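You operate a simulated robot arm through the tools that you are given. There is no shell and no other tool. Be economical: measure what you need, move in short steps, check, and stop when the job is done.

You are at the controls of a simulated two-armed robot. One attempt, no reset.

## Task
Press the candlestick on to the felt pad and fit the candle in.
Fine: use the pad that lies out on the bench; it sits in the middle of the foot; stand the candlestick back where it was; the candle goes right down into the cup; leave the other pad on the card. Set down upright: candlestick.

It is judged by the outcome, as a careful person would: the job done as asked, and still so three seconds after it is handed in. It fails if anything else is knocked over, pushed out of place, dropped, spilled or broken.

## Robot
Two 7-joint arms with three-finger grippers on one trunk, on a base that drives. Base frame: it is fixed to the floor where the robot stands at the start and does not move with it; the origin is under the middle of the robot, x ahead of it, y to its left, z up; the surface under the hand at the start is at about z = 86. Units: cm, degrees, N and s.
The left shoulder is at the start at [3, 12.4, 103.3], the right one opposite. With the tool pointing down near the work surface each hand reaches from about 10 to 78 cm from the robot's upright axis, wherever it stands, measured 20 degrees to its own side. Places, roughly: cup of the candlestick [50, 0, 90]; felt pad (5x5x1 cm) [90, 0, 90]. Payload 2.2 kg a hand.
The TCP of each hand is the grasp point between the finger pads, 2.8 cm short of the fingertips. In the tool frame z runs along the fingers and y along their closing line. The gripper opens to 10.2 cm. The gripper's body begins 7.1 cm behind the TCP.
Orientation is told as [roll, pitch, yaw] about the base's x, y, z axes, in that order, counted from this pose: with the fingers straight down and closing along the base's y, the tool's x points along the base's -x, its y along +y and its z along -z.

## Interface
- The arms move only by the tool servo_tool. It takes "left_rows", "right_rows" or both (then of equal length, played together; a hand with none holds still); each is a list of rows, each a list of 7 numbers: the turn, a rotation vector about the tool's x, y, z in units of 8 degrees (1.0 is 8 degrees), then the shift along the tool's x, y, z in units of 40 mm (1.0 is 40 mm), then the closure in counts, from 0 (fully open) to 255 (shut). In form: [[ax, ay, az, tx, ty, tz, gripper], ...]. A call has 1 to 12 rows; each row shifts and turns the commanded pose from where the row before left it, along the tool's axes as they then stand. A call with a number of a shift or a turn outside -1 to 1 is refused whole. A row lasts 0.2 s, in which the tool goes at most 5 cm and 8.6 degrees; a call with a longer step from one row to the next is refused whole, and so is a gripper value outside its range. A pose out of reach is approached as far as the arm can. The call stops where the force on the tool passes 40 N (or 10 N more than at its start, if that is more) or the arm is blocked; 0.2 s more then pass. The fingers move at their own pace and stop on an object; they squeeze with about 37 N. The grip force told is the motor's: it shows also when the fingers shut on nothing. Time passes only in rows, and 0.2 s behind the last, so rows that do not move let the fingers close. The reply holds the time, the measured pose of the TCP, the force on the tool along the base axes, the opening and the grip force, in the units named above and with some noise, with the torque about the TCP (base axes, N m) and any sound that the robot's microphone picked up, and new pictures: "show" is both (left out), scene, wrist or none (wrist: the cameras of the hands that moved).
- Cameras (640 x 400 px; columns grow to the right, rows downward): "scene" is now at [4.83, 1.02, 175.31]; the picture's right is [0.10, -0.99, 0.00], its down [-0.72, -0.07, -0.69] and it looks along [0.69, 0.07, -0.72] (base axes); focal length 262 px, centre (320, 200). "left" rides on the left gripper at [7.2, 3.8, -8.6] in its tool frame; the picture's right is [-0.47, 0.89, 0.00], its down [-0.60, -0.32, -0.73] and it looks along [-0.65, -0.34, 0.68] (tool axes); focal length 256 px, centre (320, 200). "right" rides on the right gripper at [6.9, 4.4, -8.6] in its tool frame; the picture's right is [-0.53, 0.85, 0.00], its down [-0.58, -0.36, -0.73] and it looks along [-0.62, -0.39, 0.68] (tool axes); focal length 256 px, centre (320, 200). There is no depth. A picture from a camera that has moved, and an enlarged one, comes with that camera's place and axes in the base frame and with its lens.
- slide_trunk(by): slides the trunk up (or, below 0, down) by that many cm; the arms and the scene camera ride with it, the base frame stays. It gives what a move gives, with no picture.
- roll_base(legs): drives the robot by 1 to 6 legs, each [ahead, left, turn to the left] in cm, cm and degrees, along the robot's own axes; the way and the turn of a leg run together, so that a leg with both is an arc; at most 150 cm and 180 degrees a leg. The arms and the cameras ride along, it lands a little off, and it stops where it bumps. It gives what a move gives, and a new picture of the scene camera.
- head_to(pan, tilt): turns the head with the scene camera to pan (to the left, within 143 degrees either way) and tilt (down, from -29 to 69), counted from straight ahead of the robot. It gives what a move gives, and a new picture of the scene camera.
- enlarge(camera, box): a new picture of the part [left, top, right, bottom] of that camera's present view, enlarged. No time passes.
- job_done(): hands the job in; it is judged then, once.

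Work in short steps. Places have to be worked out from the pictures, the camera data and where the tool is seen: move nearer, look again, correct. Check each grasp and each placing, and mend what went wrong. You have 120 turns and 260 pictures in all, those below and enlarged ones among them. Open the grippers and draw the arms clear of the work before you hand the job in, unless the task says otherwise; then end with one line.

The tools are called after ">>>" by a JSON object that holds its "op" and its "data". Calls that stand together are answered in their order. servo_tool: Moves the arms, as the interface text tells. Its arguments: {"type":"object","properties":{"left_rows":{"type":"array","items":{"type":"array","items":{"type":"number"}}},"right_rows":{"type":"array","items":{"type":"array","items":{"type":"number"}}},"show":{"type":"string","enum":["both","scene","wrist","none"]}},"required":[]} The other tools are called the same way: slide_trunk (by) slides the trunk up or down; roll_base (legs) drives the base; head_to (pan, tilt) turns the head that bears the scene camera; enlarge (camera, box) takes an enlarged picture of a part of a camera's view; job_done () hands the job in.

At the start:

```text
time: 0.0
left_position: [56.65, 22.04, 118.4]
left_ee_rot: [0.0, 0.1, 0.0]
left_wrist_force: [-0.6, 0.5, 0.1]
left_torque: [0.0, 0.02, 0.02]
left_opening: 10.2
left_grip_force: 0.0
right_position: [51.18, -17.81, 124.11]
right_ee_rot: [0.0, 0.0, 0.0]
right_wrist_force: [-0.4, 0.2, -0.2]
right_torque: [0.0, -0.02, -0.02]
right_opening: 10.21
right_grip_force: 0.0
trunk travel left (down, up): [-27.5, 26.5]
robot x, y, heading: [0.12, 0.09, 0.1]
head pan, tilt: [5.7, 46.2]
```

scene: 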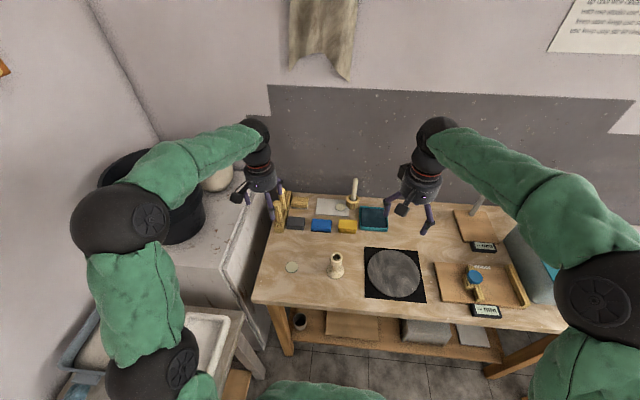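
right: 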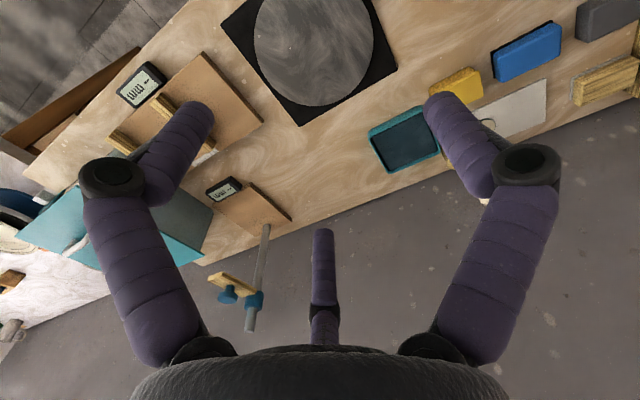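
left: 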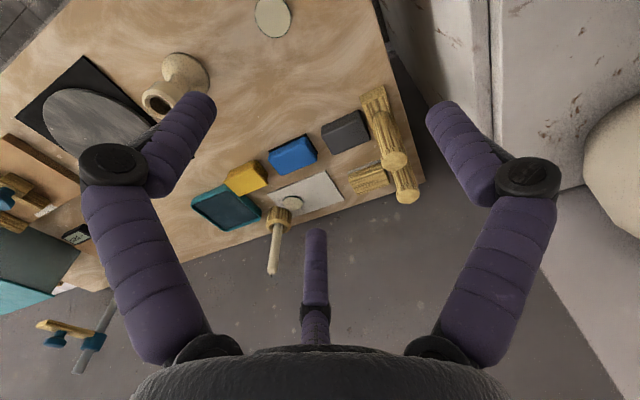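

I'll enlarge the scene to identify the candlestick, the loose pad, the card and the candle.

>>> {"op": "enlarge", "data": {"camera": "scene", "box": [260, 170, 420, 310]}}

>>> {"op": "enlarge", "data": {"camera": "left", "box": [130, 0, 430, 280]}}

```text
2.86 times, centred on (340, 240) of scene
camera zoom: at [4.83, 1.02, 175.31], right [0.1, -0.99, 0.0], down [-0.72, -0.07, -0.69], along [0.69, 0.07, -0.72], focal length 749 px, centre (263, 86)
```

zoom: 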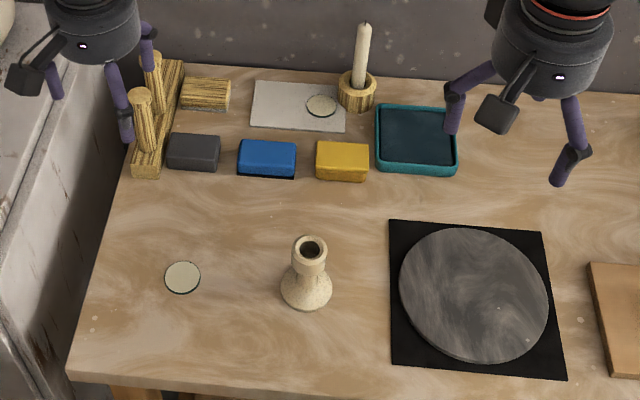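

```text
1.43 times, centred on (280, 140) of left
camera zoom: at [49.48, 25.82, 127.15], right [0.47, 0.89, 0.0], down [0.6, -0.32, 0.73], along [0.65, -0.34, -0.68], focal length 366 px, centre (377, 286)
```

zoom: 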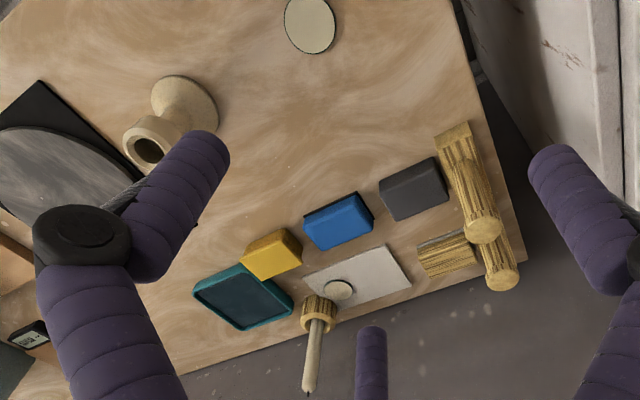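

The loose pad is at about (54, 16.8). The candlestick stands near (53, 0.3) with its cup top at z≈97. The candle stands in a wooden ring near (88, -5.7), and the other pad is on the card. I'll hover the left hand over the candlestick to measure it.

>>> {"op": "servo_tool", "data": {"left_rows": [[0, 0, 0, 0.15, -0.91, 0.333, 0], [0, 0, 0, 0.15, -0.91, 0.333, 0], [0, 0, 0, 0.15, -0.91, 0.333, 0], [0, 0, 0, 0.15, -0.91, 0.333, 0], [0, 0, 0, 0.15, -0.91, 0.333, 0], [0, 0, 0, 0.15, -0.9, 0.333, 0], [0, 0, 0, 0, 0, 0, 0]], "show": "both"}}

```text
time: 1.6
left_position: [53.2, 0.08, 110.76]
left_ee_rot: [-0.1, 0.0, -0.1]
left_wrist_force: [-0.5, 0.3, -0.1]
left_torque: [-0.04, -0.03, -0.01]
left_opening: 10.2
left_grip_force: 0.2
right_position: [51.21, -17.52, 124.13]
right_ee_rot: [0.1, 0.0, 0.0]
right_wrist_force: [-0.1, -0.6, 0.3]
right_torque: [-0.03, 0.03, 0.0]
right_opening: 10.19
right_grip_force: 0.1
trunk travel left (down, up): [-27.5, 26.5]
robot x, y, heading: [-0.1, -0.03, -0.3]
head pan, tilt: [5.7, 46.2]
camera scene: at [4.83, 1.12, 175.31], right [0.1, -0.99, 0.0], down [-0.72, -0.07, -0.69], along [0.69, 0.07, -0.72], focal length 262 px, centre (320, 200)
camera left: at [46.02, 3.96, 119.32], right [0.46, 0.89, 0.0], down [0.6, -0.32, 0.73], along [0.65, -0.34, -0.68], focal length 256 px, centre (320, 200)
```

scene: 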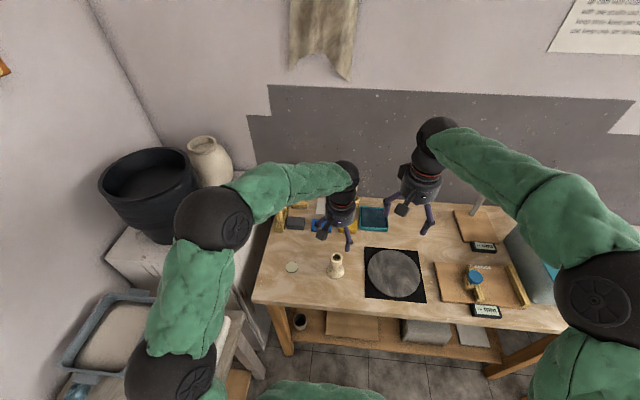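
left: 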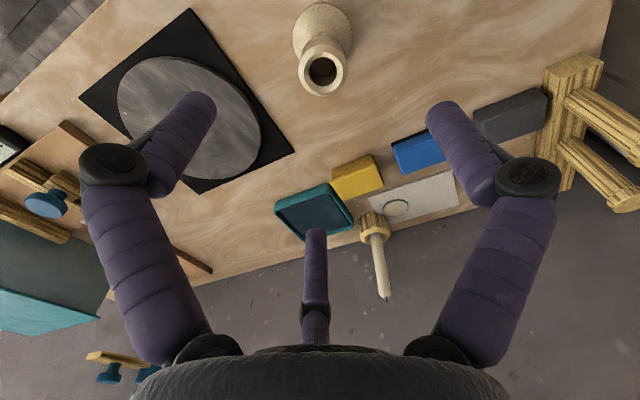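

The cup top triangulates to (53.4, 0.4, 97). I'll hover over the pad with the same geometry so I can measure it the same way.

>>> {"op": "servo_tool", "data": {"left_rows": [[0, 0, 0, 0, 0.82, 0, 0], [0, 0, 0, 0, 0.82, 0, 0], [0, 0, 0, 0, 0.82, 0, 0], [0, 0, 0, 0, 0.82, 0, 0], [0, 0, 0, 0, 0.82, 0, 0], [0, 0, 0, 0, 0, 0, 0]], "show": "wrist"}}

>>> {"op": "enlarge", "data": {"camera": "left", "box": [240, 0, 400, 100]}}

>>> {"op": "enlarge", "data": {"camera": "scene", "box": [270, 230, 370, 290]}}

```text
time: 3.0
left_position: [52.99, 16.52, 110.43]
left_ee_rot: [0.0, 0.0, 0.0]
left_wrist_force: [-0.1, -0.5, -1.0]
left_torque: [0.01, 0.02, -0.03]
left_opening: 10.2
left_grip_force: 0.1
right_position: [51.14, -17.7, 124.12]
right_ee_rot: [0.0, 0.0, 0.1]
right_wrist_force: [-0.4, -0.2, 0.5]
right_torque: [0.01, 0.01, 0.01]
right_opening: 10.19
right_grip_force: 0.0
trunk travel left (down, up): [-27.5, 26.5]
robot x, y, heading: [-0.14, -0.19, -0.1]
head pan, tilt: [5.7, 46.2]
camera left: at [45.86, 20.39, 119.0], right [0.47, 0.89, 0.0], down [0.6, -0.32, 0.73], along [0.65, -0.34, -0.68], focal length 256 px, centre (320, 200)
```

left: 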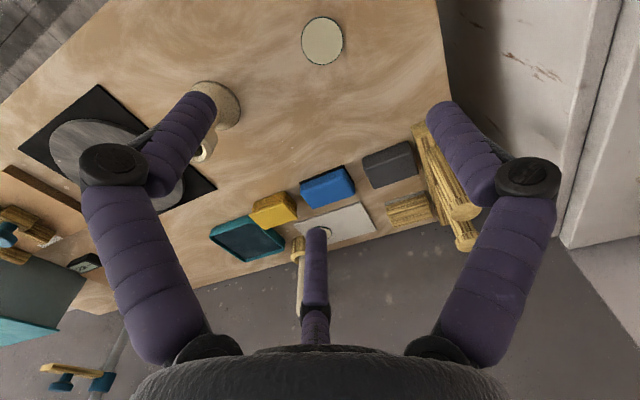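

```text
4.00 times, centred on (320, 50) of left
camera zoom: at [45.86, 20.39, 119.0], right [0.47, 0.89, 0.0], down [0.6, -0.32, 0.73], along [0.65, -0.34, -0.68], focal length 1024 px, centre (320, 800)
```

zoom: 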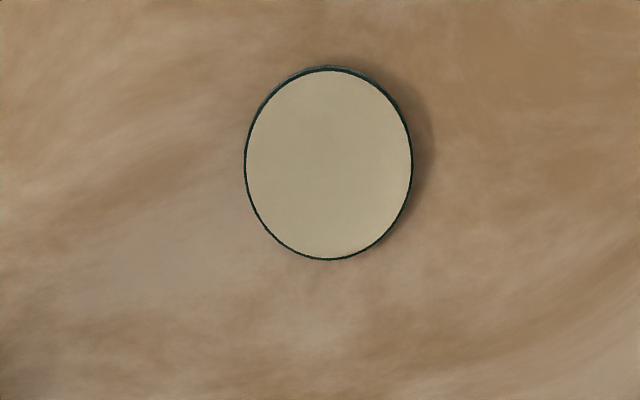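

```text
6.40 times, centred on (320, 260) of scene
camera zoom: at [4.84, 0.93, 175.31], right [0.1, -0.99, 0.0], down [-0.72, -0.07, -0.69], along [0.69, 0.07, -0.72], focal length 1678 px, centre (320, -184)
```

zoom: 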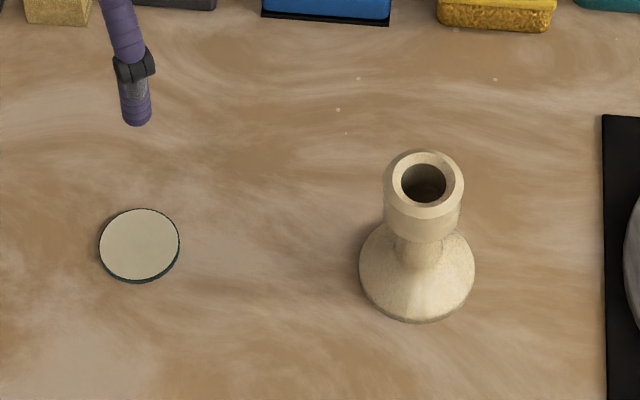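

Best estimates: candlestick axis (53.4, 0.3), cup top z≈96.5, pad centre (53.85, 16.6). I'll go back over the candlestick, lower around the cup and leave the gripper open for a check.

>>> {"op": "servo_tool", "data": {"left_rows": [[0, 0, 0, -0.1, -0.81, 0, 0], [0, 0, 0, 0, -0.81, 0, 0], [0, 0, 0, 0, -0.81, 0, 0], [0, 0, 0, 0, -0.81, 0, 0], [0, 0, 0, 0, -0.81, 0, 0], [0, 0, 0, 0, 0, 0.7, 0], [0, 0, 0, 0, 0, 0.8, 0], [0, 0, 0, 0, 0, 0.8, 0], [0, 0, 0, 0, 0, 0.8, 0], [0, 0, 0, 0, 0, 0.75, 0], [0, 0, 0, 0, 0, 0, 0]], "show": "both"}}

>>> {"op": "enlarge", "data": {"camera": "scene", "box": [270, 215, 370, 290]}}

```text
time: 5.4
left_position: [53.42, 0.38, 95.35]
left_ee_rot: [0.1, 0.0, 0.0]
left_wrist_force: [1.0, 0.6, 0.3]
left_torque: [0.03, -0.06, 0.0]
left_opening: 10.19
left_grip_force: 0.1
right_position: [51.09, -17.68, 124.23]
right_ee_rot: [0.0, 0.1, 0.0]
right_wrist_force: [-0.3, 0.6, 0.3]
right_torque: [-0.01, 0.01, 0.01]
right_opening: 10.21
right_grip_force: 0.0
trunk travel left (down, up): [-27.5, 26.5]
robot x, y, heading: [0.1, 0.18, 0.1]
head pan, tilt: [5.7, 46.2]
camera scene: at [4.77, 1.01, 175.31], right [0.1, -0.99, 0.0], down [-0.72, -0.07, -0.69], along [0.69, 0.07, -0.72], focal length 262 px, centre (320, 200)
camera left: at [46.26, 4.19, 103.91], right [0.46, 0.89, 0.0], down [0.6, -0.32, 0.73], along [0.65, -0.34, -0.68], focal length 256 px, centre (320, 200)
```

scene: 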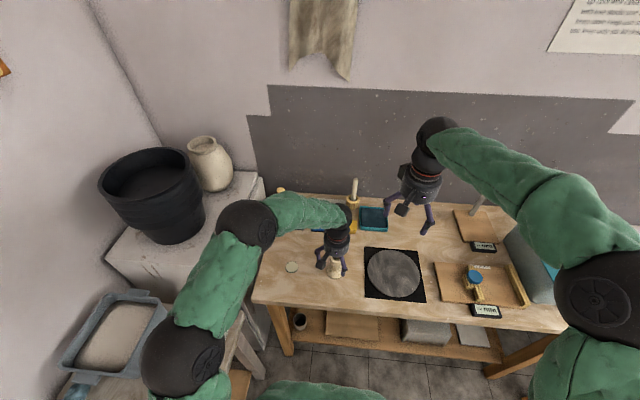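
left: 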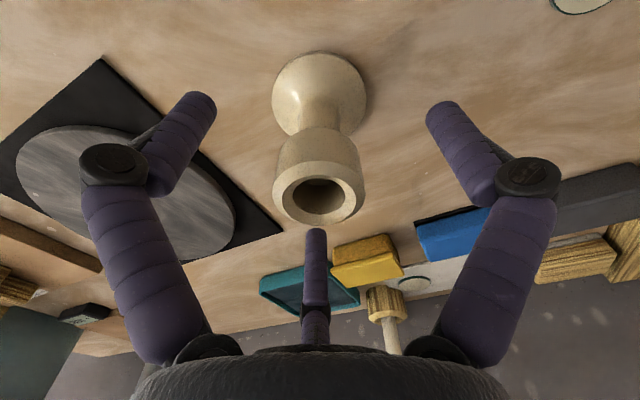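

```text
5.33 times, centred on (320, 252) of scene
camera zoom: at [4.77, 1.01, 175.31], right [0.1, -0.99, 0.0], down [-0.72, -0.07, -0.69], along [0.69, 0.07, -0.72], focal length 1398 px, centre (320, -80)
```

zoom: 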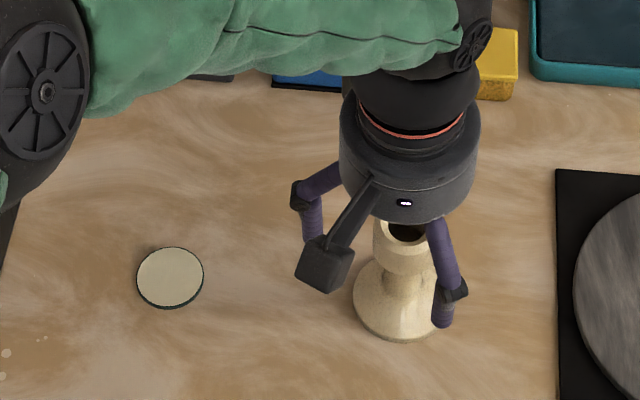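

The cup rim sits level with the TCP, so its top is z≈95.3 at about (53.8, 0.35). I'll lower 1.4 cm, shift 0.3 cm ahead and close on the cup.

>>> {"op": "servo_tool", "data": {"left_rows": [[0, 0, 0, -0.08, 0, 0.35, 0], [0, 0, 0, 0, 0, 0, 0], [0, 0, 0, 0, 0, 0, 120], [0, 0, 0, 0, 0, 0, 200], [0, 0, 0, 0, 0, 0, 200], [0, 0, 0, 0, 0, 0, 200]], "show": "wrist"}}

>>> {"op": "enlarge", "data": {"camera": "scene", "box": [270, 215, 370, 290]}}

```text
time: 6.8
left_position: [53.91, 0.4, 93.82]
left_ee_rot: [0.0, 0.0, 0.0]
left_wrist_force: [1.4, 1.2, 2.4]
left_torque: [-0.01, -0.22, 0.04]
left_opening: 4.16
left_grip_force: 37.3
right_position: [51.13, -17.65, 124.14]
right_ee_rot: [0.0, -0.1, 0.0]
right_wrist_force: [0.1, -0.4, 0.7]
right_torque: [0.0, -0.02, -0.01]
right_opening: 10.21
right_grip_force: 0.0
trunk travel left (down, up): [-27.5, 26.5]
robot x, y, heading: [-0.08, 0.12, 0.0]
head pan, tilt: [5.7, 46.2]
camera left: at [46.66, 4.23, 102.41], right [0.46, 0.89, 0.0], down [0.6, -0.32, 0.73], along [0.65, -0.34, -0.68], focal length 256 px, centre (320, 200)
```

left: 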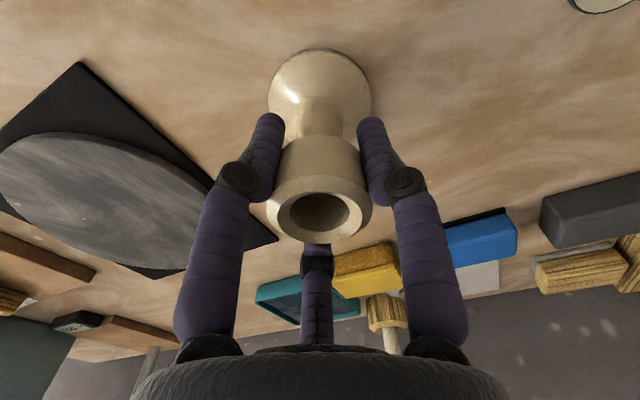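

```text
5.33 times, centred on (320, 252) of scene
camera zoom: at [4.83, 1.03, 175.31], right [0.1, -0.99, 0.0], down [-0.72, -0.07, -0.69], along [0.69, 0.07, -0.72], focal length 1398 px, centre (320, -80)
```

zoom: 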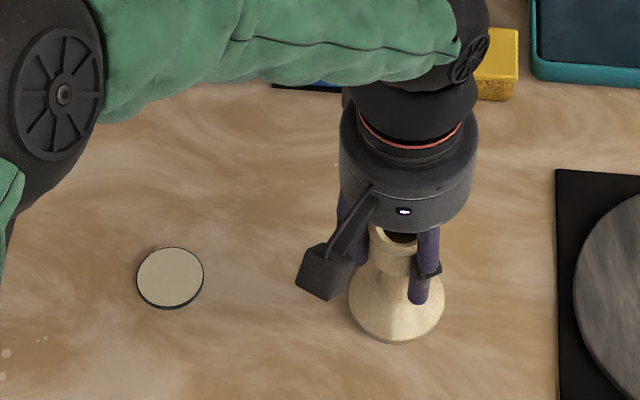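

The grasp is firm at 4.16 cm, but closing slid the stick about 0.37 cm in +y, so its original spot corresponds to TCP (53.9, 0.03). I'll lift it 5 cm and carry it to hover over the pad at y≈16.35.

>>> {"op": "servo_tool", "data": {"left_rows": [[0, 0, 0, 0, 0, -0.3, 200], [0, 0, 0, 0, 0, -0.5, 200], [0, 0, 0, 0, 0, -0.5, 200], [0, 0, 0, 0, 0.7, 0, 200], [0, 0, 0, 0, 0.8, 0, 200], [0, 0, 0, 0, 0.8, 0, 200], [0, 0, 0, 0, 0.8, 0, 200], [0, 0, 0, 0, 0.888, 0, 200], [0, 0, 0, 0, 0, 0.4, 200], [0, 0, 0, 0, 0, 0, 200]], "show": "both"}}

>>> {"op": "enlarge", "data": {"camera": "scene", "box": [250, 215, 350, 290]}}

```text
time: 9.0
left_position: [53.64, 16.41, 97.34]
left_ee_rot: [-0.1, 0.1, 0.0]
left_wrist_force: [0.0, -0.9, -1.9]
left_torque: [-0.02, -0.01, -0.01]
left_opening: 4.21
left_grip_force: 36.7
right_position: [51.15, -17.57, 124.04]
right_ee_rot: [0.0, 0.0, 0.0]
right_wrist_force: [0.3, -0.2, 0.7]
right_torque: [0.0, -0.02, -0.02]
right_opening: 10.2
right_grip_force: 0.0
trunk travel left (down, up): [-27.5, 26.5]
robot x, y, heading: [0.41, 0.07, -0.1]
head pan, tilt: [5.7, 46.2]
camera scene: at [4.8, 1.09, 175.31], right [0.1, -0.99, 0.0], down [-0.72, -0.07, -0.69], along [0.69, 0.07, -0.72], focal length 262 px, centre (320, 200)
camera left: at [46.53, 20.26, 105.97], right [0.47, 0.89, 0.0], down [0.6, -0.32, 0.73], along [0.65, -0.34, -0.68], focal length 256 px, centre (320, 200)
```

scene: 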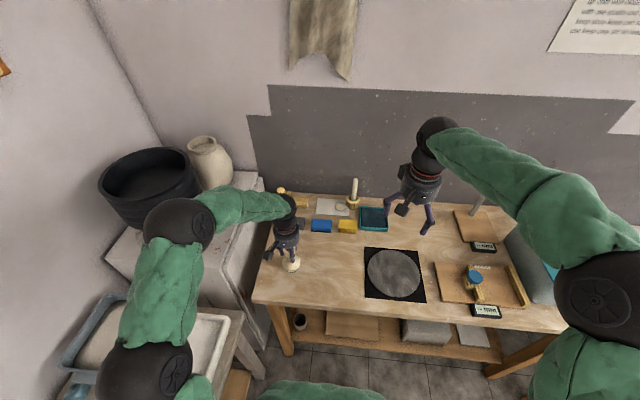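
left: 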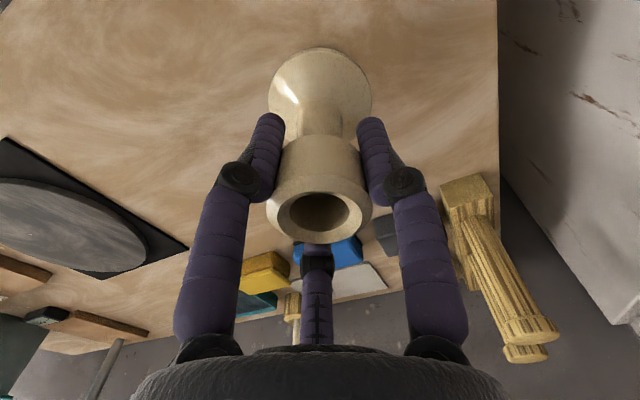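

```text
5.33 times, centred on (300, 252) of scene
camera zoom: at [4.8, 1.09, 175.31], right [0.1, -0.99, 0.0], down [-0.72, -0.07, -0.69], along [0.69, 0.07, -0.72], focal length 1398 px, centre (427, -80)
```

zoom: 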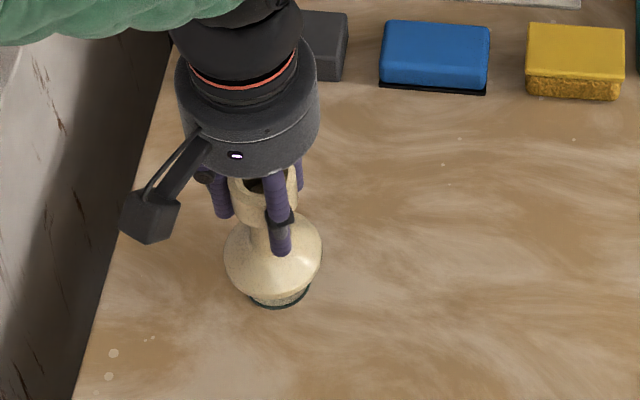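

By the scene view the foot is within about 0.2 cm of the pad centre. I'll take a tighter zoom to refine the x offset before pressing.

>>> {"op": "enlarge", "data": {"camera": "scene", "box": [270, 245, 310, 275]}}

```text
13.33 times, centred on (290, 260) of scene
camera zoom: at [4.8, 1.09, 175.31], right [0.1, -0.99, 0.0], down [-0.72, -0.07, -0.69], along [0.69, 0.07, -0.72], focal length 3496 px, centre (720, -600)
```

zoom: 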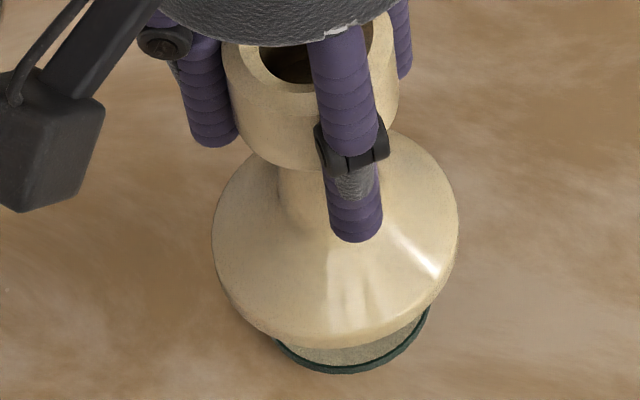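

y matches to within 0.05 cm; x needs about +0.3 cm. I'll shift ahead and lower to just above the pad.

>>> {"op": "servo_tool", "data": {"left_rows": [[0, 0, 0, -0.075, 0.01, 0.2, 200], [0, 0, 0, 0, 0, 0.2, 200], [0, 0, 0, 0, 0, 0.2, 200], [0, 0, 0, 0, 0, 0.05, 200], [0, 0, 0, 0, 0, 0.0, 200]], "show": "none"}}

>>> {"op": "enlarge", "data": {"camera": "scene", "box": [270, 245, 310, 275]}}

```text
time: 10.2
left_position: [54.01, 16.39, 94.71]
left_ee_rot: [0.0, 0.0, 0.0]
left_wrist_force: [-0.7, 0.4, -2.4]
left_torque: [-0.01, 0.0, 0.01]
left_opening: 4.19
left_grip_force: 36.9
right_position: [51.19, -17.63, 124.07]
right_ee_rot: [0.1, 0.1, 0.0]
right_wrist_force: [-0.5, -0.1, 0.1]
right_torque: [0.0, -0.02, 0.01]
right_opening: 10.19
right_grip_force: 0.1
trunk travel left (down, up): [-27.5, 26.5]
robot x, y, heading: [0.28, 0.14, -0.0]
head pan, tilt: [5.7, 46.2]
```

```text
13.33 times, centred on (290, 260) of scene
camera zoom: at [4.86, 1.03, 175.31], right [0.1, -0.99, 0.0], down [-0.72, -0.07, -0.69], along [0.69, 0.07, -0.72], focal length 3496 px, centre (720, -600)
```

zoom: 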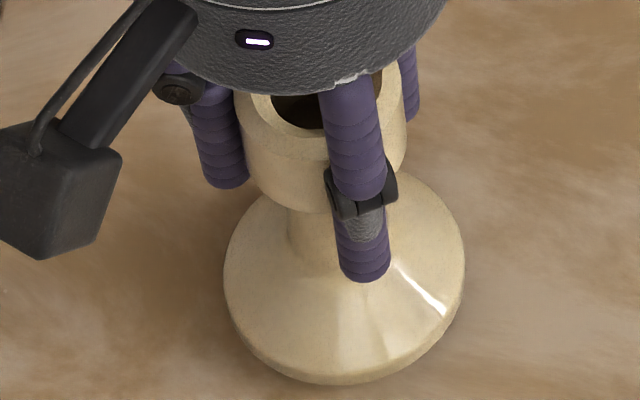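

The foot centre now reads (53.9, 16.7) against the pad's (53.8, 16.7), which is close enough. I'll lower gently until contact and then press.

>>> {"op": "servo_tool", "data": {"left_rows": [[0, 0, 0, 0.02, 0, 0.1, 200], [0, 0, 0, 0, 0, 0.06, 200], [0, 0, 0, 0, 0, 0.06, 200], [0, 0, 0, 0, 0, 0.05, 200], [0, 0, 0, 0, 0, 0.05, 200], [0, 0, 0, 0, 0, 0, 200]], "show": "none"}}

```text
time: 11.6
left_position: [54.09, 16.3, 93.79]
left_ee_rot: [0.0, -0.5, 0.1]
left_wrist_force: [2.3, 0.9, 32.3]
left_torque: [0.05, -0.22, -0.01]
left_opening: 4.22
left_grip_force: 37.0
right_position: [51.07, -17.67, 124.19]
right_ee_rot: [0.0, -0.1, 0.0]
right_wrist_force: [-0.3, 0.0, 0.9]
right_torque: [0.01, 0.0, 0.0]
right_opening: 10.22
right_grip_force: 0.0
trunk travel left (down, up): [-27.5, 26.5]
robot x, y, heading: [-0.29, 0.03, -0.0]
head pan, tilt: [5.7, 46.2]
```

It's pressing at 32 N. I'll hold about a second, then lift 5 cm and check that the pad came along.

>>> {"op": "servo_tool", "data": {"left_rows": [[0, 0, 0, 0, 0, 0, 200], [0, 0, 0, 0, 0, 0, 200], [0, 0, 0, 0, 0, 0, 200], [0, 0, 0, 0, 0, 0, 200], [0, 0, 0, 0, 0, -0.15, 200], [0, 0, 0, 0, 0, -0.4, 200], [0, 0, 0, 0, 0, -0.6, 200], [0, 0, 0, 0, 0, -0.6, 200], [0, 0, 0, 0, 0, 0, 200]], "show": "wrist"}}

>>> {"op": "enlarge", "data": {"camera": "scene", "box": [260, 230, 320, 275]}}

```text
time: 13.6
left_position: [54.12, 16.34, 100.37]
left_ee_rot: [0.0, 0.2, 0.0]
left_wrist_force: [-0.8, -1.3, -2.1]
left_torque: [0.01, 0.0, -0.02]
left_opening: 4.18
left_grip_force: 36.8
right_position: [51.2, -17.66, 124.13]
right_ee_rot: [0.1, 0.0, 0.0]
right_wrist_force: [-0.6, 0.3, 0.7]
right_torque: [0.04, 0.01, -0.01]
right_opening: 10.18
right_grip_force: 0.1
trunk travel left (down, up): [-27.5, 26.5]
robot x, y, heading: [-0.09, 0.34, -0.1]
head pan, tilt: [5.7, 46.2]
camera left: at [46.9, 20.24, 109.01], right [0.47, 0.89, 0.0], down [0.61, -0.32, 0.73], along [0.65, -0.34, -0.68], focal length 256 px, centre (320, 200)
```

left: 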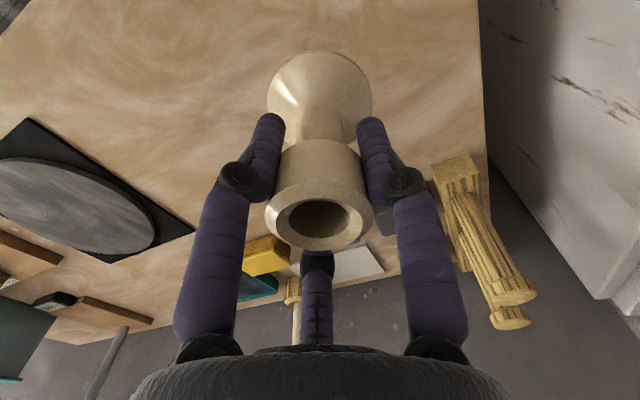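

```text
8.89 times, centred on (290, 252) of scene
camera zoom: at [4.92, 1.03, 175.3], right [0.1, -0.99, 0.0], down [-0.72, -0.07, -0.69], along [0.69, 0.07, -0.72], focal length 2331 px, centre (587, -267)
```

zoom: 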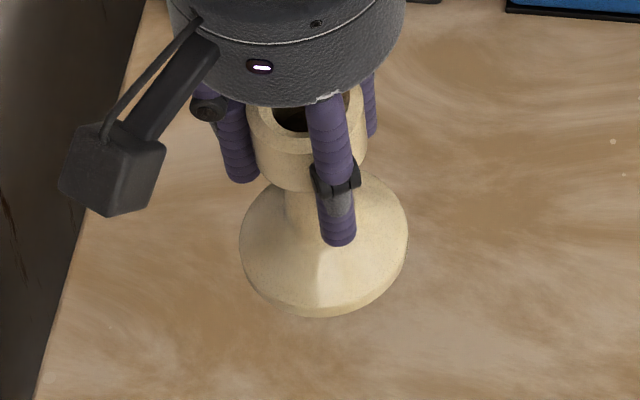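

The pad is gone from the bench, so it is stuck to the foot. I'll carry the stick back over its original spot and stop about 1 cm above the bench to compare with the first picture.

>>> {"op": "servo_tool", "data": {"left_rows": [[0, 0, 0, 0.055, -0.818, 0, 200], [0, 0, 0, 0, -0.818, 0, 200], [0, 0, 0, 0, -0.818, 0, 200], [0, 0, 0, 0, -0.818, 0, 200], [0, 0, 0, 0, -0.818, 0, 200], [0, 0, 0, 0, 0, 0.5, 200], [0, 0, 0, 0, 0, 0.5, 200], [0, 0, 0, 0, 0, 0.35, 200], [0, 0, 0, 0, 0, 0, 200]], "show": "none"}}

>>> {"op": "enlarge", "data": {"camera": "scene", "box": [270, 230, 370, 290]}}

```text
time: 15.6
left_position: [53.77, 0.08, 94.94]
left_ee_rot: [0.0, -0.1, 0.0]
left_wrist_force: [0.4, 1.1, -2.6]
left_torque: [-0.01, -0.02, 0.01]
left_opening: 4.17
left_grip_force: 37.2
right_position: [51.19, -17.7, 124.14]
right_ee_rot: [0.1, 0.1, 0.0]
right_wrist_force: [-0.1, -0.1, -0.5]
right_torque: [0.0, 0.0, 0.01]
right_opening: 10.19
right_grip_force: 0.0
trunk travel left (down, up): [-27.5, 26.5]
robot x, y, heading: [0.05, -0.25, -0.2]
head pan, tilt: [5.7, 46.2]
```

```text
6.40 times, centred on (320, 260) of scene
camera zoom: at [4.82, 0.99, 175.31], right [0.1, -0.99, 0.0], down [-0.72, -0.07, -0.69], along [0.69, 0.07, -0.72], focal length 1678 px, centre (320, -184)
```

zoom: 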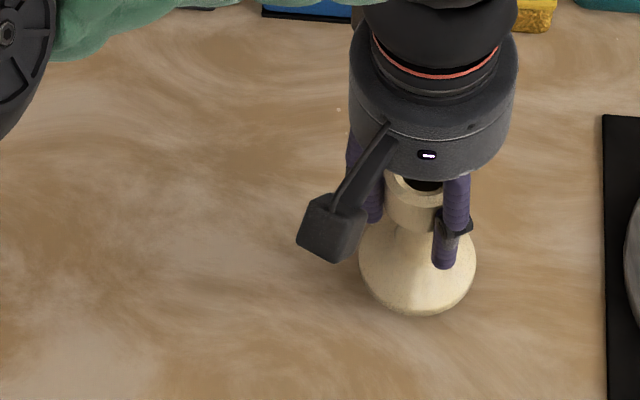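

The foot edges match the original picture (359–475), and the lower edge will too once it's down. I'll lower until light contact.

>>> {"op": "servo_tool", "data": {"left_rows": [[0, 0, 0, 0, 0, 0.12, 200], [0, 0, 0, 0, 0, 0.06, 200], [0, 0, 0, 0, 0, 0.05, 200], [0, 0, 0, 0, 0, 0, 200]], "show": "none"}}

```text
time: 16.6
left_position: [53.77, 0.04, 94.08]
left_ee_rot: [-0.1, -0.1, 0.0]
left_wrist_force: [0.4, -0.3, -1.2]
left_torque: [0.02, 0.03, -0.03]
left_opening: 4.16
left_grip_force: 36.8
right_position: [51.17, -17.67, 124.13]
right_ee_rot: [0.0, 0.0, 0.0]
right_wrist_force: [0.3, 0.6, -1.1]
right_torque: [0.0, -0.02, 0.01]
right_opening: 10.21
right_grip_force: 0.0
trunk travel left (down, up): [-27.5, 26.5]
robot x, y, heading: [-0.15, 0.17, -0.1]
head pan, tilt: [5.7, 46.2]
```

>>> {"op": "servo_tool", "data": {"left_rows": [[0, 0, 0, 0, 0, 0.04, 200], [0, 0, 0, 0, 0, 0.03, 200], [0, 0, 0, 0, 0, 0, 200]], "show": "none"}}

```text
time: 17.4
left_position: [53.88, -0.03, 93.86]
left_ee_rot: [0.0, -0.1, 0.0]
left_wrist_force: [0.0, -0.5, -0.9]
left_torque: [0.0, 0.03, 0.01]
left_opening: 4.16
left_grip_force: 36.6
right_position: [51.15, -17.69, 124.16]
right_ee_rot: [0.1, 0.1, -0.1]
right_wrist_force: [0.4, 0.2, -0.8]
right_torque: [-0.01, 0.02, -0.03]
right_opening: 10.22
right_grip_force: 0.0
trunk travel left (down, up): [-27.5, 26.5]
robot x, y, heading: [-0.11, -0.12, -0.1]
head pan, tilt: [5.7, 46.2]
```

Force has only risen from -2.4 to about -0.9 N, so it is barely touching. I'll go a little lower.

>>> {"op": "servo_tool", "data": {"left_rows": [[0, 0, 0, 0, 0, 0.03, 200], [0, 0, 0, 0, 0, 0.03, 200], [0, 0, 0, 0, 0, 0, 200]], "show": "none"}}

```text
time: 18.2
left_position: [53.88, -0.01, 93.65]
left_ee_rot: [0.0, -0.1, -0.1]
left_wrist_force: [-1.3, -0.5, 6.1]
left_torque: [-0.08, 0.12, -0.05]
left_opening: 4.13
left_grip_force: 37.0
right_position: [51.18, -17.75, 124.17]
right_ee_rot: [0.0, 0.0, -0.1]
right_wrist_force: [0.8, -0.1, 0.0]
right_torque: [-0.03, 0.0, 0.0]
right_opening: 10.2
right_grip_force: 0.2
trunk travel left (down, up): [-27.5, 26.5]
robot x, y, heading: [-0.06, -0.24, 0.0]
head pan, tilt: [5.7, 46.2]
```

It's on the bench at 6 N. I'll open the fingers, lift straight up and withdraw to the left.

>>> {"op": "servo_tool", "data": {"left_rows": [[0, 0, 0, 0, 0, 0, 120], [0, 0, 0, 0, 0, 0, 0], [0, 0, 0, 0, 0, 0, 0], [0, 0, 0, 0, 0, -0.6, 0], [0, 0, 0, 0, 0, -0.8, 0], [0, 0, 0, 0, 0, -0.9, 0], [0, 0, 0, 0, 0, -0.9, 0], [0, 0, 0, 0, 0, -0.9, 0], [0, 0, 0, 0, 0.9, -0.3, 0], [0, 0, 0, 0, 0.9, -0.3, 0], [0, 0, 0, 0, 0.9, 0, 0], [0, 0, 0, 0, 0.9, 0, 0]], "show": "none"}}

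>>> {"op": "enlarge", "data": {"camera": "scene", "box": [270, 230, 370, 290]}}

>>> {"op": "enlarge", "data": {"camera": "scene", "box": [320, 170, 400, 230]}}

```text
time: 20.8
left_position: [53.64, 14.7, 112.56]
left_ee_rot: [-0.2, 0.0, 0.1]
left_wrist_force: [-0.4, -0.5, 0.0]
left_torque: [-0.02, 0.01, 0.01]
left_opening: 10.19
left_grip_force: 0.1
right_position: [51.13, -17.58, 124.13]
right_ee_rot: [-0.1, 0.0, 0.1]
right_wrist_force: [0.0, 0.1, 0.2]
right_torque: [-0.02, 0.0, 0.03]
right_opening: 10.21
right_grip_force: 0.0
trunk travel left (down, up): [-27.5, 26.5]
robot x, y, heading: [0.17, -0.03, -0.2]
head pan, tilt: [5.7, 46.2]
```

```text
6.40 times, centred on (320, 260) of scene
camera zoom: at [4.8, 1.13, 175.31], right [0.1, -0.99, 0.0], down [-0.72, -0.07, -0.69], along [0.69, 0.07, -0.72], focal length 1678 px, centre (320, -184)
```

zoom: 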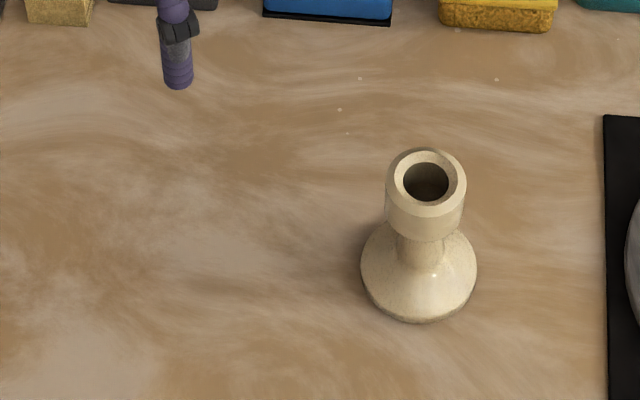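

```text
6.67 times, centred on (360, 200) of scene
camera zoom: at [4.8, 1.13, 175.31], right [0.1, -0.99, 0.0], down [-0.72, -0.07, -0.69], along [0.69, 0.07, -0.72], focal length 1748 px, centre (53, 200)
```

zoom: 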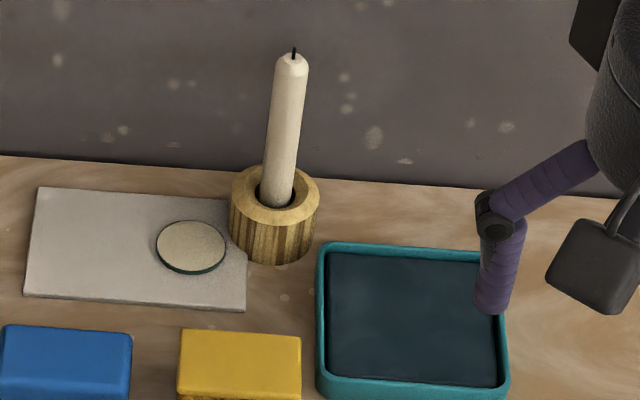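

The candlestick is back on its original mark. The candle axis is near (88.5, -5.5) with its top at z≈102.3, and the wall is close behind it. I'll tilt the right hand's fingers about 44° forward and approach from the front.

>>> {"op": "servo_tool", "data": {"right_rows": [[0, -1, 0, 0, 0, 0, 0], [0, -1, 0, 0, 0, 0, 0], [0, -1, 0, 0, 0, 0, 0], [0, -1, 0, 0, 0, 0, 0], [0, -1, 0, 0, 0, 0, 0], [0, -0.5, 0, 0, 0, 0, 0], [0, 0, 0, -0.22, 0.5, 0.9, 0], [0, 0, 0, -0.22, 0.5, 0.9, 0], [0, 0, 0, -0.22, 0.5, 0.9, 0], [0, 0, 0, -0.22, 0.5, 0.9, 0], [0, 0, 0, -0.22, 0.5, 0.9, 0], [0, 0, 0, -0.22, 0.5, 0.9, 0]], "show": "both"}}

```text
time: 23.4
left_position: [53.78, 14.62, 112.55]
left_ee_rot: [0.0, 0.1, 0.0]
left_wrist_force: [0.8, -0.2, 0.0]
left_torque: [-0.01, 0.04, -0.02]
left_opening: 10.18
left_grip_force: 0.1
right_position: [70.42, -5.8, 112.29]
right_ee_rot: [0.0, -44.0, 0.0]
right_wrist_force: [0.6, 0.3, 0.1]
right_torque: [0.0, 0.03, -0.03]
right_opening: 10.18
right_grip_force: 0.1
trunk travel left (down, up): [-27.5, 26.5]
robot x, y, heading: [0.2, 0.26, -0.0]
head pan, tilt: [5.7, 46.2]
camera scene: at [5.02, 1.1, 175.3], right [0.1, -0.99, 0.0], down [-0.72, -0.07, -0.69], along [0.69, 0.07, -0.72], focal length 262 px, centre (320, 200)
camera right: at [59.43, -1.38, 113.63], right [0.38, 0.85, 0.37], down [-0.09, -0.36, 0.93], along [0.92, -0.39, -0.06], focal length 256 px, centre (320, 200)
```

scene: 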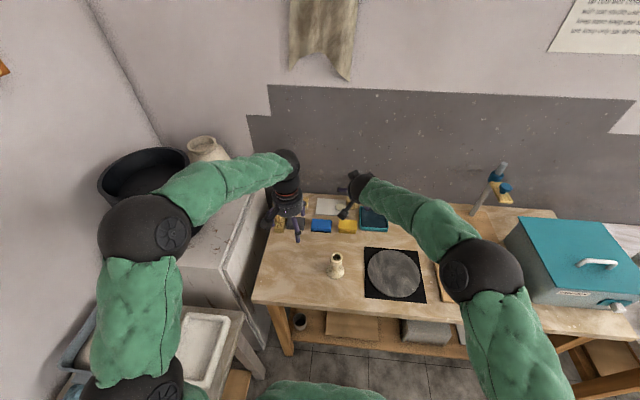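
right: 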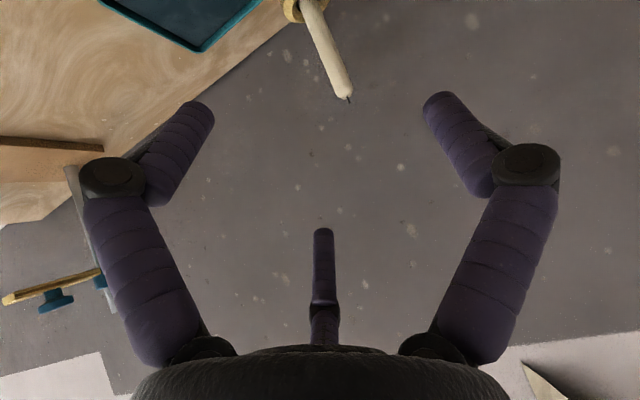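

The candle triangulates to (88.5, -5.8), upright, top ≈102. I'll come down in front of it at z≈97.

>>> {"op": "servo_tool", "data": {"right_rows": [[0, 0, 0, 0.258, 0, 0.814, 0], [0, 0, 0, 0.258, 0, 0.814, 0], [0, 0, 0, 0.258, 0, 0.814, 0], [0, 0, 0, 0.258, 0, 0.814, 0], [0, 0, 0, 0.258, 0, 0.814, 0], [0, 0, 0, 0, 0, 0, 0]], "show": "both"}}

```text
time: 24.8
left_position: [53.66, 14.59, 112.72]
left_ee_rot: [0.0, 0.1, -0.1]
left_wrist_force: [-0.1, 0.3, -0.6]
left_torque: [0.03, 0.01, 0.02]
left_opening: 10.21
left_grip_force: 0.1
right_position: [77.89, -5.74, 97.0]
right_ee_rot: [0.1, -44.0, 0.0]
right_wrist_force: [-0.5, -0.9, 1.2]
right_torque: [-0.01, 0.03, 0.0]
right_opening: 10.2
right_grip_force: 0.1
trunk travel left (down, up): [-27.5, 26.5]
robot x, y, heading: [-0.09, 0.22, -0.0]
head pan, tilt: [5.7, 46.2]
camera scene: at [4.72, 1.01, 175.31], right [0.1, -0.99, 0.0], down [-0.72, -0.07, -0.69], along [0.69, 0.07, -0.72], focal length 262 px, centre (320, 200)
camera right: at [66.91, -1.29, 98.21], right [0.38, 0.85, 0.37], down [-0.09, -0.36, 0.93], along [0.92, -0.39, -0.06], focal length 256 px, centre (320, 200)
```

scene: 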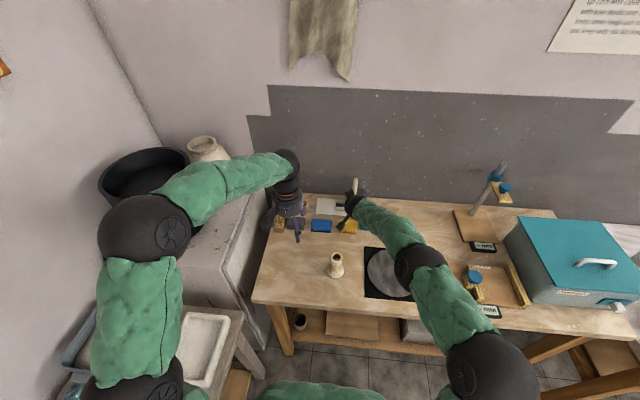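
right: 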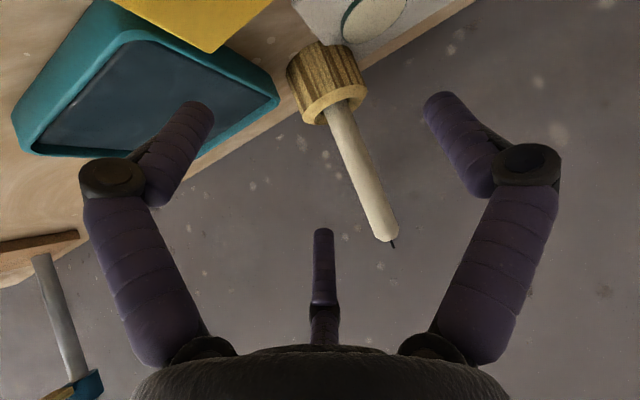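

Candle axis is refined to (88.6, -5.9). I'll advance 10.7 cm horizontally with the fingers open to straddle it, narrow them to about 4 cm, and look.

>>> {"op": "servo_tool", "data": {"right_rows": [[0, 0, 0, -0.481, -0.03, 0.465, 0], [0, 0, 0, -0.481, 0, 0.465, 0], [0, 0, 0, -0.481, 0, 0.465, 0], [0, 0, 0, -0.481, 0, 0.465, 0], [0, 0, 0, 0, 0, 0, 0], [0, 0, 0, 0, 0, 0, 100], [0, 0, 0, 0, 0, 0, 150], [0, 0, 0, 0, 0, 0, 150]], "show": "wrist"}}

>>> {"op": "enlarge", "data": {"camera": "scene", "box": [320, 170, 400, 230]}}

```text
time: 26.6
left_position: [53.85, 14.62, 112.61]
left_ee_rot: [0.0, 0.1, -0.1]
left_wrist_force: [-1.0, 0.2, 0.1]
left_torque: [-0.01, -0.02, 0.02]
left_opening: 10.18
left_grip_force: 0.0
right_position: [88.57, -5.77, 96.85]
right_ee_rot: [0.0, -43.9, -0.1]
right_wrist_force: [-1.4, -5.4, -1.9]
right_torque: [-0.17, -0.01, -0.03]
right_opening: 4.47
right_grip_force: 2.3
trunk travel left (down, up): [-27.5, 26.5]
robot x, y, heading: [0.09, -0.1, 0.4]
head pan, tilt: [5.7, 46.2]
camera right: at [77.59, -1.33, 98.19], right [0.39, 0.84, 0.37], down [-0.09, -0.36, 0.93], along [0.92, -0.39, -0.06], focal length 256 px, centre (320, 200)
```

right: 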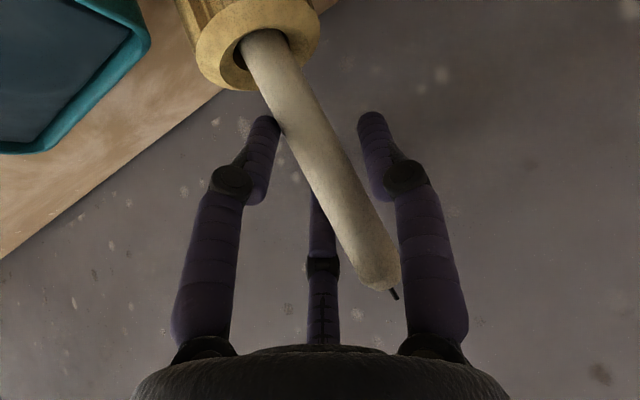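

```text
6.67 times, centred on (360, 200) of scene
camera zoom: at [4.85, 0.95, 175.3], right [0.1, -1.0, 0.0], down [-0.72, -0.07, -0.69], along [0.69, 0.07, -0.72], focal length 1748 px, centre (53, 200)
```

zoom: 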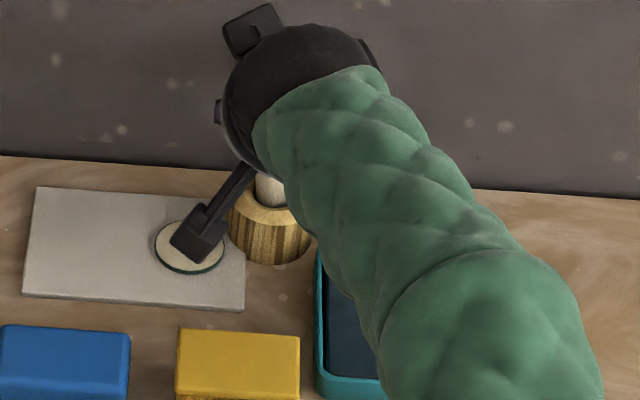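

A small side force (-5.4 N in y) suggests the -y finger is already touching the candle. I'll look closely before closing further.

>>> {"op": "enlarge", "data": {"camera": "right", "box": [160, 0, 480, 320]}}

```text
1.25 times, centred on (320, 160) of right
camera zoom: at [77.59, -1.33, 98.19], right [0.39, 0.84, 0.37], down [-0.09, -0.36, 0.93], along [0.92, -0.39, -0.06], focal length 320 px, centre (320, 250)
```

zoom: 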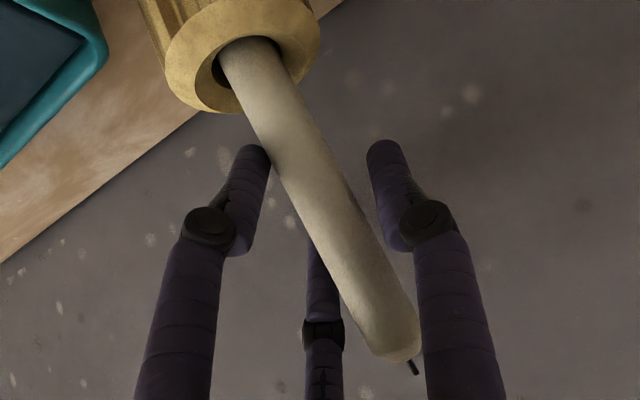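

The image overlap is just perspective. I'll take a still row to see whether the side force is real.

>>> {"op": "servo_tool", "data": {"right_rows": [[0, 0, 0, 0, 0, 0, 150], [0, 0, 0, 0, 0, 0, 150]], "show": "none"}}

```text
time: 27.2
left_position: [53.78, 14.51, 112.58]
left_ee_rot: [0.0, -0.1, 0.1]
left_wrist_force: [0.3, 0.6, 0.0]
left_torque: [-0.03, -0.02, -0.03]
left_opening: 10.2
left_grip_force: 0.0
right_position: [88.46, -5.74, 96.95]
right_ee_rot: [0.2, -44.0, 0.0]
right_wrist_force: [-0.8, -6.2, -1.3]
right_torque: [-0.2, 0.02, 0.01]
right_opening: 4.54
right_grip_force: 2.7
trunk travel left (down, up): [-27.5, 26.5]
robot x, y, heading: [0.04, -0.07, -0.1]
head pan, tilt: [5.7, 46.2]
```

The contact is real and acts on the inner side of the -y finger. I'll shift the hand 0.6 cm to -y and see whether the force clears.

>>> {"op": "servo_tool", "data": {"right_rows": [[0, 0, 0, 0, -0.075, 0, 140], [0, 0, 0, 0, -0.075, 0, 140], [0, 0, 0, 0, 0, 0, 140]], "show": "wrist"}}

```text
time: 28.0
left_position: [53.76, 14.46, 112.56]
left_ee_rot: [0.0, 0.0, 0.0]
left_wrist_force: [0.4, -0.3, 0.7]
left_torque: [0.01, -0.01, -0.01]
left_opening: 10.19
left_grip_force: 0.0
right_position: [88.45, -6.16, 96.87]
right_ee_rot: [0.0, -44.1, -0.1]
right_wrist_force: [-0.3, 0.4, -0.3]
right_torque: [0.02, 0.0, 0.01]
right_opening: 4.63
right_grip_force: 0.0
trunk travel left (down, up): [-27.5, 26.5]
robot x, y, heading: [-0.11, 0.0, -0.3]
head pan, tilt: [5.7, 46.2]
camera right: at [77.49, -1.8, 98.25], right [0.38, 0.85, 0.37], down [-0.09, -0.36, 0.93], along [0.92, -0.39, -0.06], focal length 256 px, centre (320, 200)
```

right: 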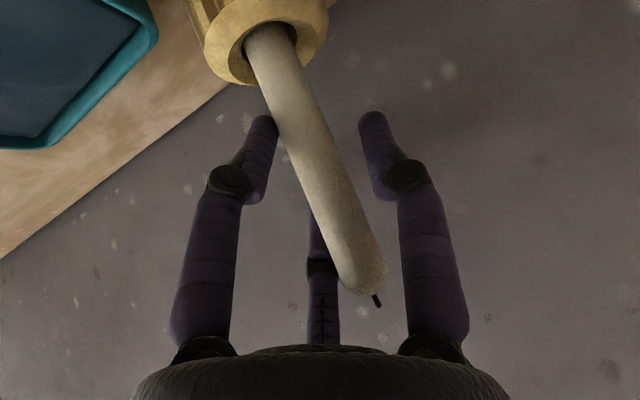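

Now I see the problem. The pictures and the contact torque show the real closing line is turned about 32° from the reported tool y; in the camera it runs along the picture's right. I'll open, back out along x, and turn the tool -32° about its z so the fingers close horizontally along base y.

>>> {"op": "servo_tool", "data": {"right_rows": [[0, 0, 0, 0, 0, 0, 0], [0, 0, 0, 0, 0, 0, 0], [0, 0, 0, 0, 0, 0, 0], [0, 0, 0, 0.481, 0, -0.465, 0], [0, 0, 0, 0.481, 0, -0.465, 0], [0, 0, 0, 0.481, 0, -0.465, 0], [0, 0, 0, 0.481, 0, -0.465, 0], [0, 0, -1, 0, 0, 0, 0], [0, 0, -1, 0, 0, 0, 0], [0, 0, -1, 0, 0, 0, 0], [0, 0, -1, 0, 0, 0, 0], [0, 0, 0, 0, 0, 0, 0]], "show": "wrist"}}

>>> {"op": "enlarge", "data": {"camera": "scene", "box": [320, 170, 400, 230]}}

```text
time: 30.6
left_position: [53.83, 14.56, 112.57]
left_ee_rot: [0.0, 0.0, -0.1]
left_wrist_force: [-0.5, 0.2, 0.5]
left_torque: [0.01, 0.05, -0.01]
left_opening: 10.2
left_grip_force: 0.1
right_position: [77.58, -6.47, 96.93]
right_ee_rot: [-27.0, -36.1, 41.1]
right_wrist_force: [-0.5, 0.1, 0.0]
right_torque: [0.0, -0.01, -0.02]
right_opening: 10.2
right_grip_force: 0.1
trunk travel left (down, up): [-27.5, 26.5]
robot x, y, heading: [-0.28, 0.03, 0.1]
head pan, tilt: [5.7, 46.2]
camera right: at [65.79, -6.28, 97.38], right [0.0, 1.0, 0.0], down [-0.02, 0.0, 1.0], along [1.0, 0.0, 0.02], focal length 256 px, centre (320, 200)
```

right: 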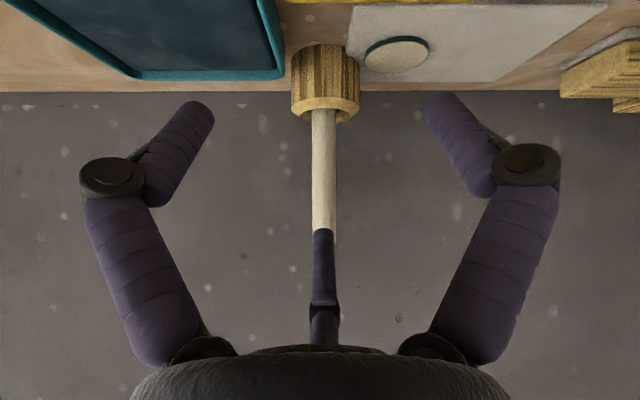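

```text
6.67 times, centred on (360, 200) of scene
camera zoom: at [4.86, 1.03, 175.31], right [0.1, -0.99, 0.0], down [-0.72, -0.07, -0.69], along [0.69, 0.07, -0.72], focal length 1748 px, centre (53, 200)
```

zoom: 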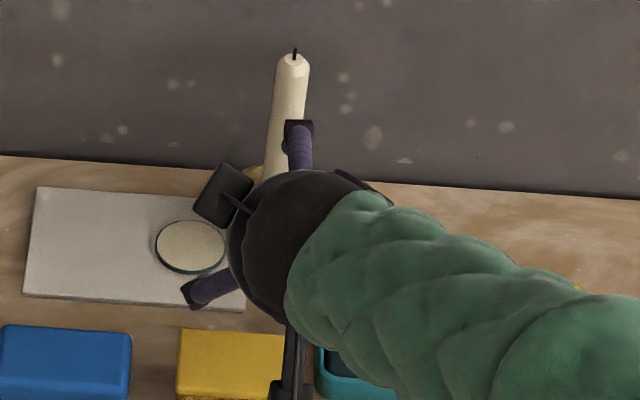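

The pictures show that the hand really has three fingers, about 120° apart: two by the camera and a thumb opposite. A tilted side grasp would therefore be poor, and a vertical grasp is better, so I need to know how far behind the candle the wall is. I'll compare wall specks between views.

>>> {"op": "enlarge", "data": {"camera": "right", "box": [210, 90, 430, 230]}}

>>> {"op": "enlarge", "data": {"camera": "scene", "box": [320, 150, 400, 200]}}

```text
2.86 times, centred on (320, 160) of right
camera zoom: at [65.79, -6.28, 97.38], right [0.0, 1.0, 0.0], down [-0.02, 0.0, 1.0], along [1.0, 0.0, 0.02], focal length 731 px, centre (320, 314)
```

zoom: 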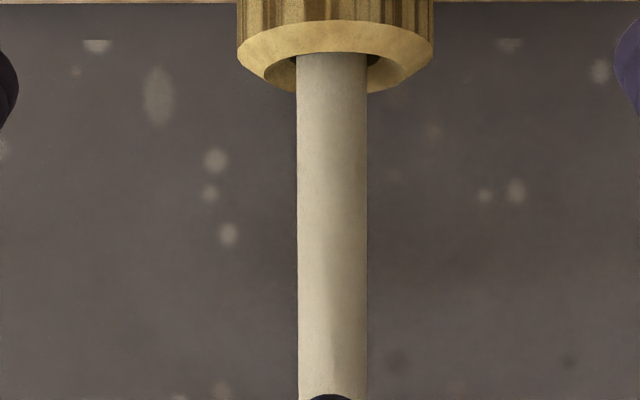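

```text
8.00 times, centred on (360, 175) of scene
camera zoom: at [4.86, 1.03, 175.31], right [0.1, -0.99, 0.0], down [-0.72, -0.07, -0.69], along [0.69, 0.07, -0.72], focal length 2098 px, centre (0, 400)
```

zoom: 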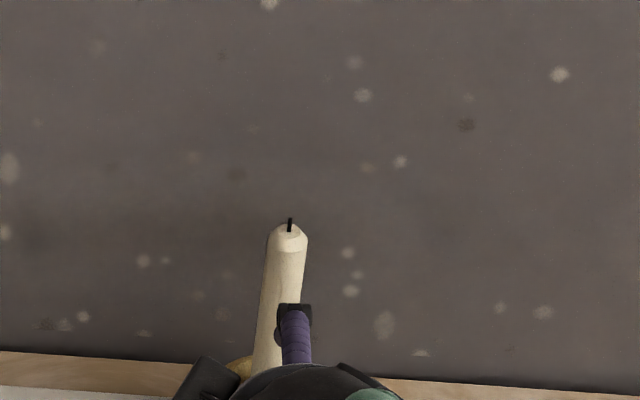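

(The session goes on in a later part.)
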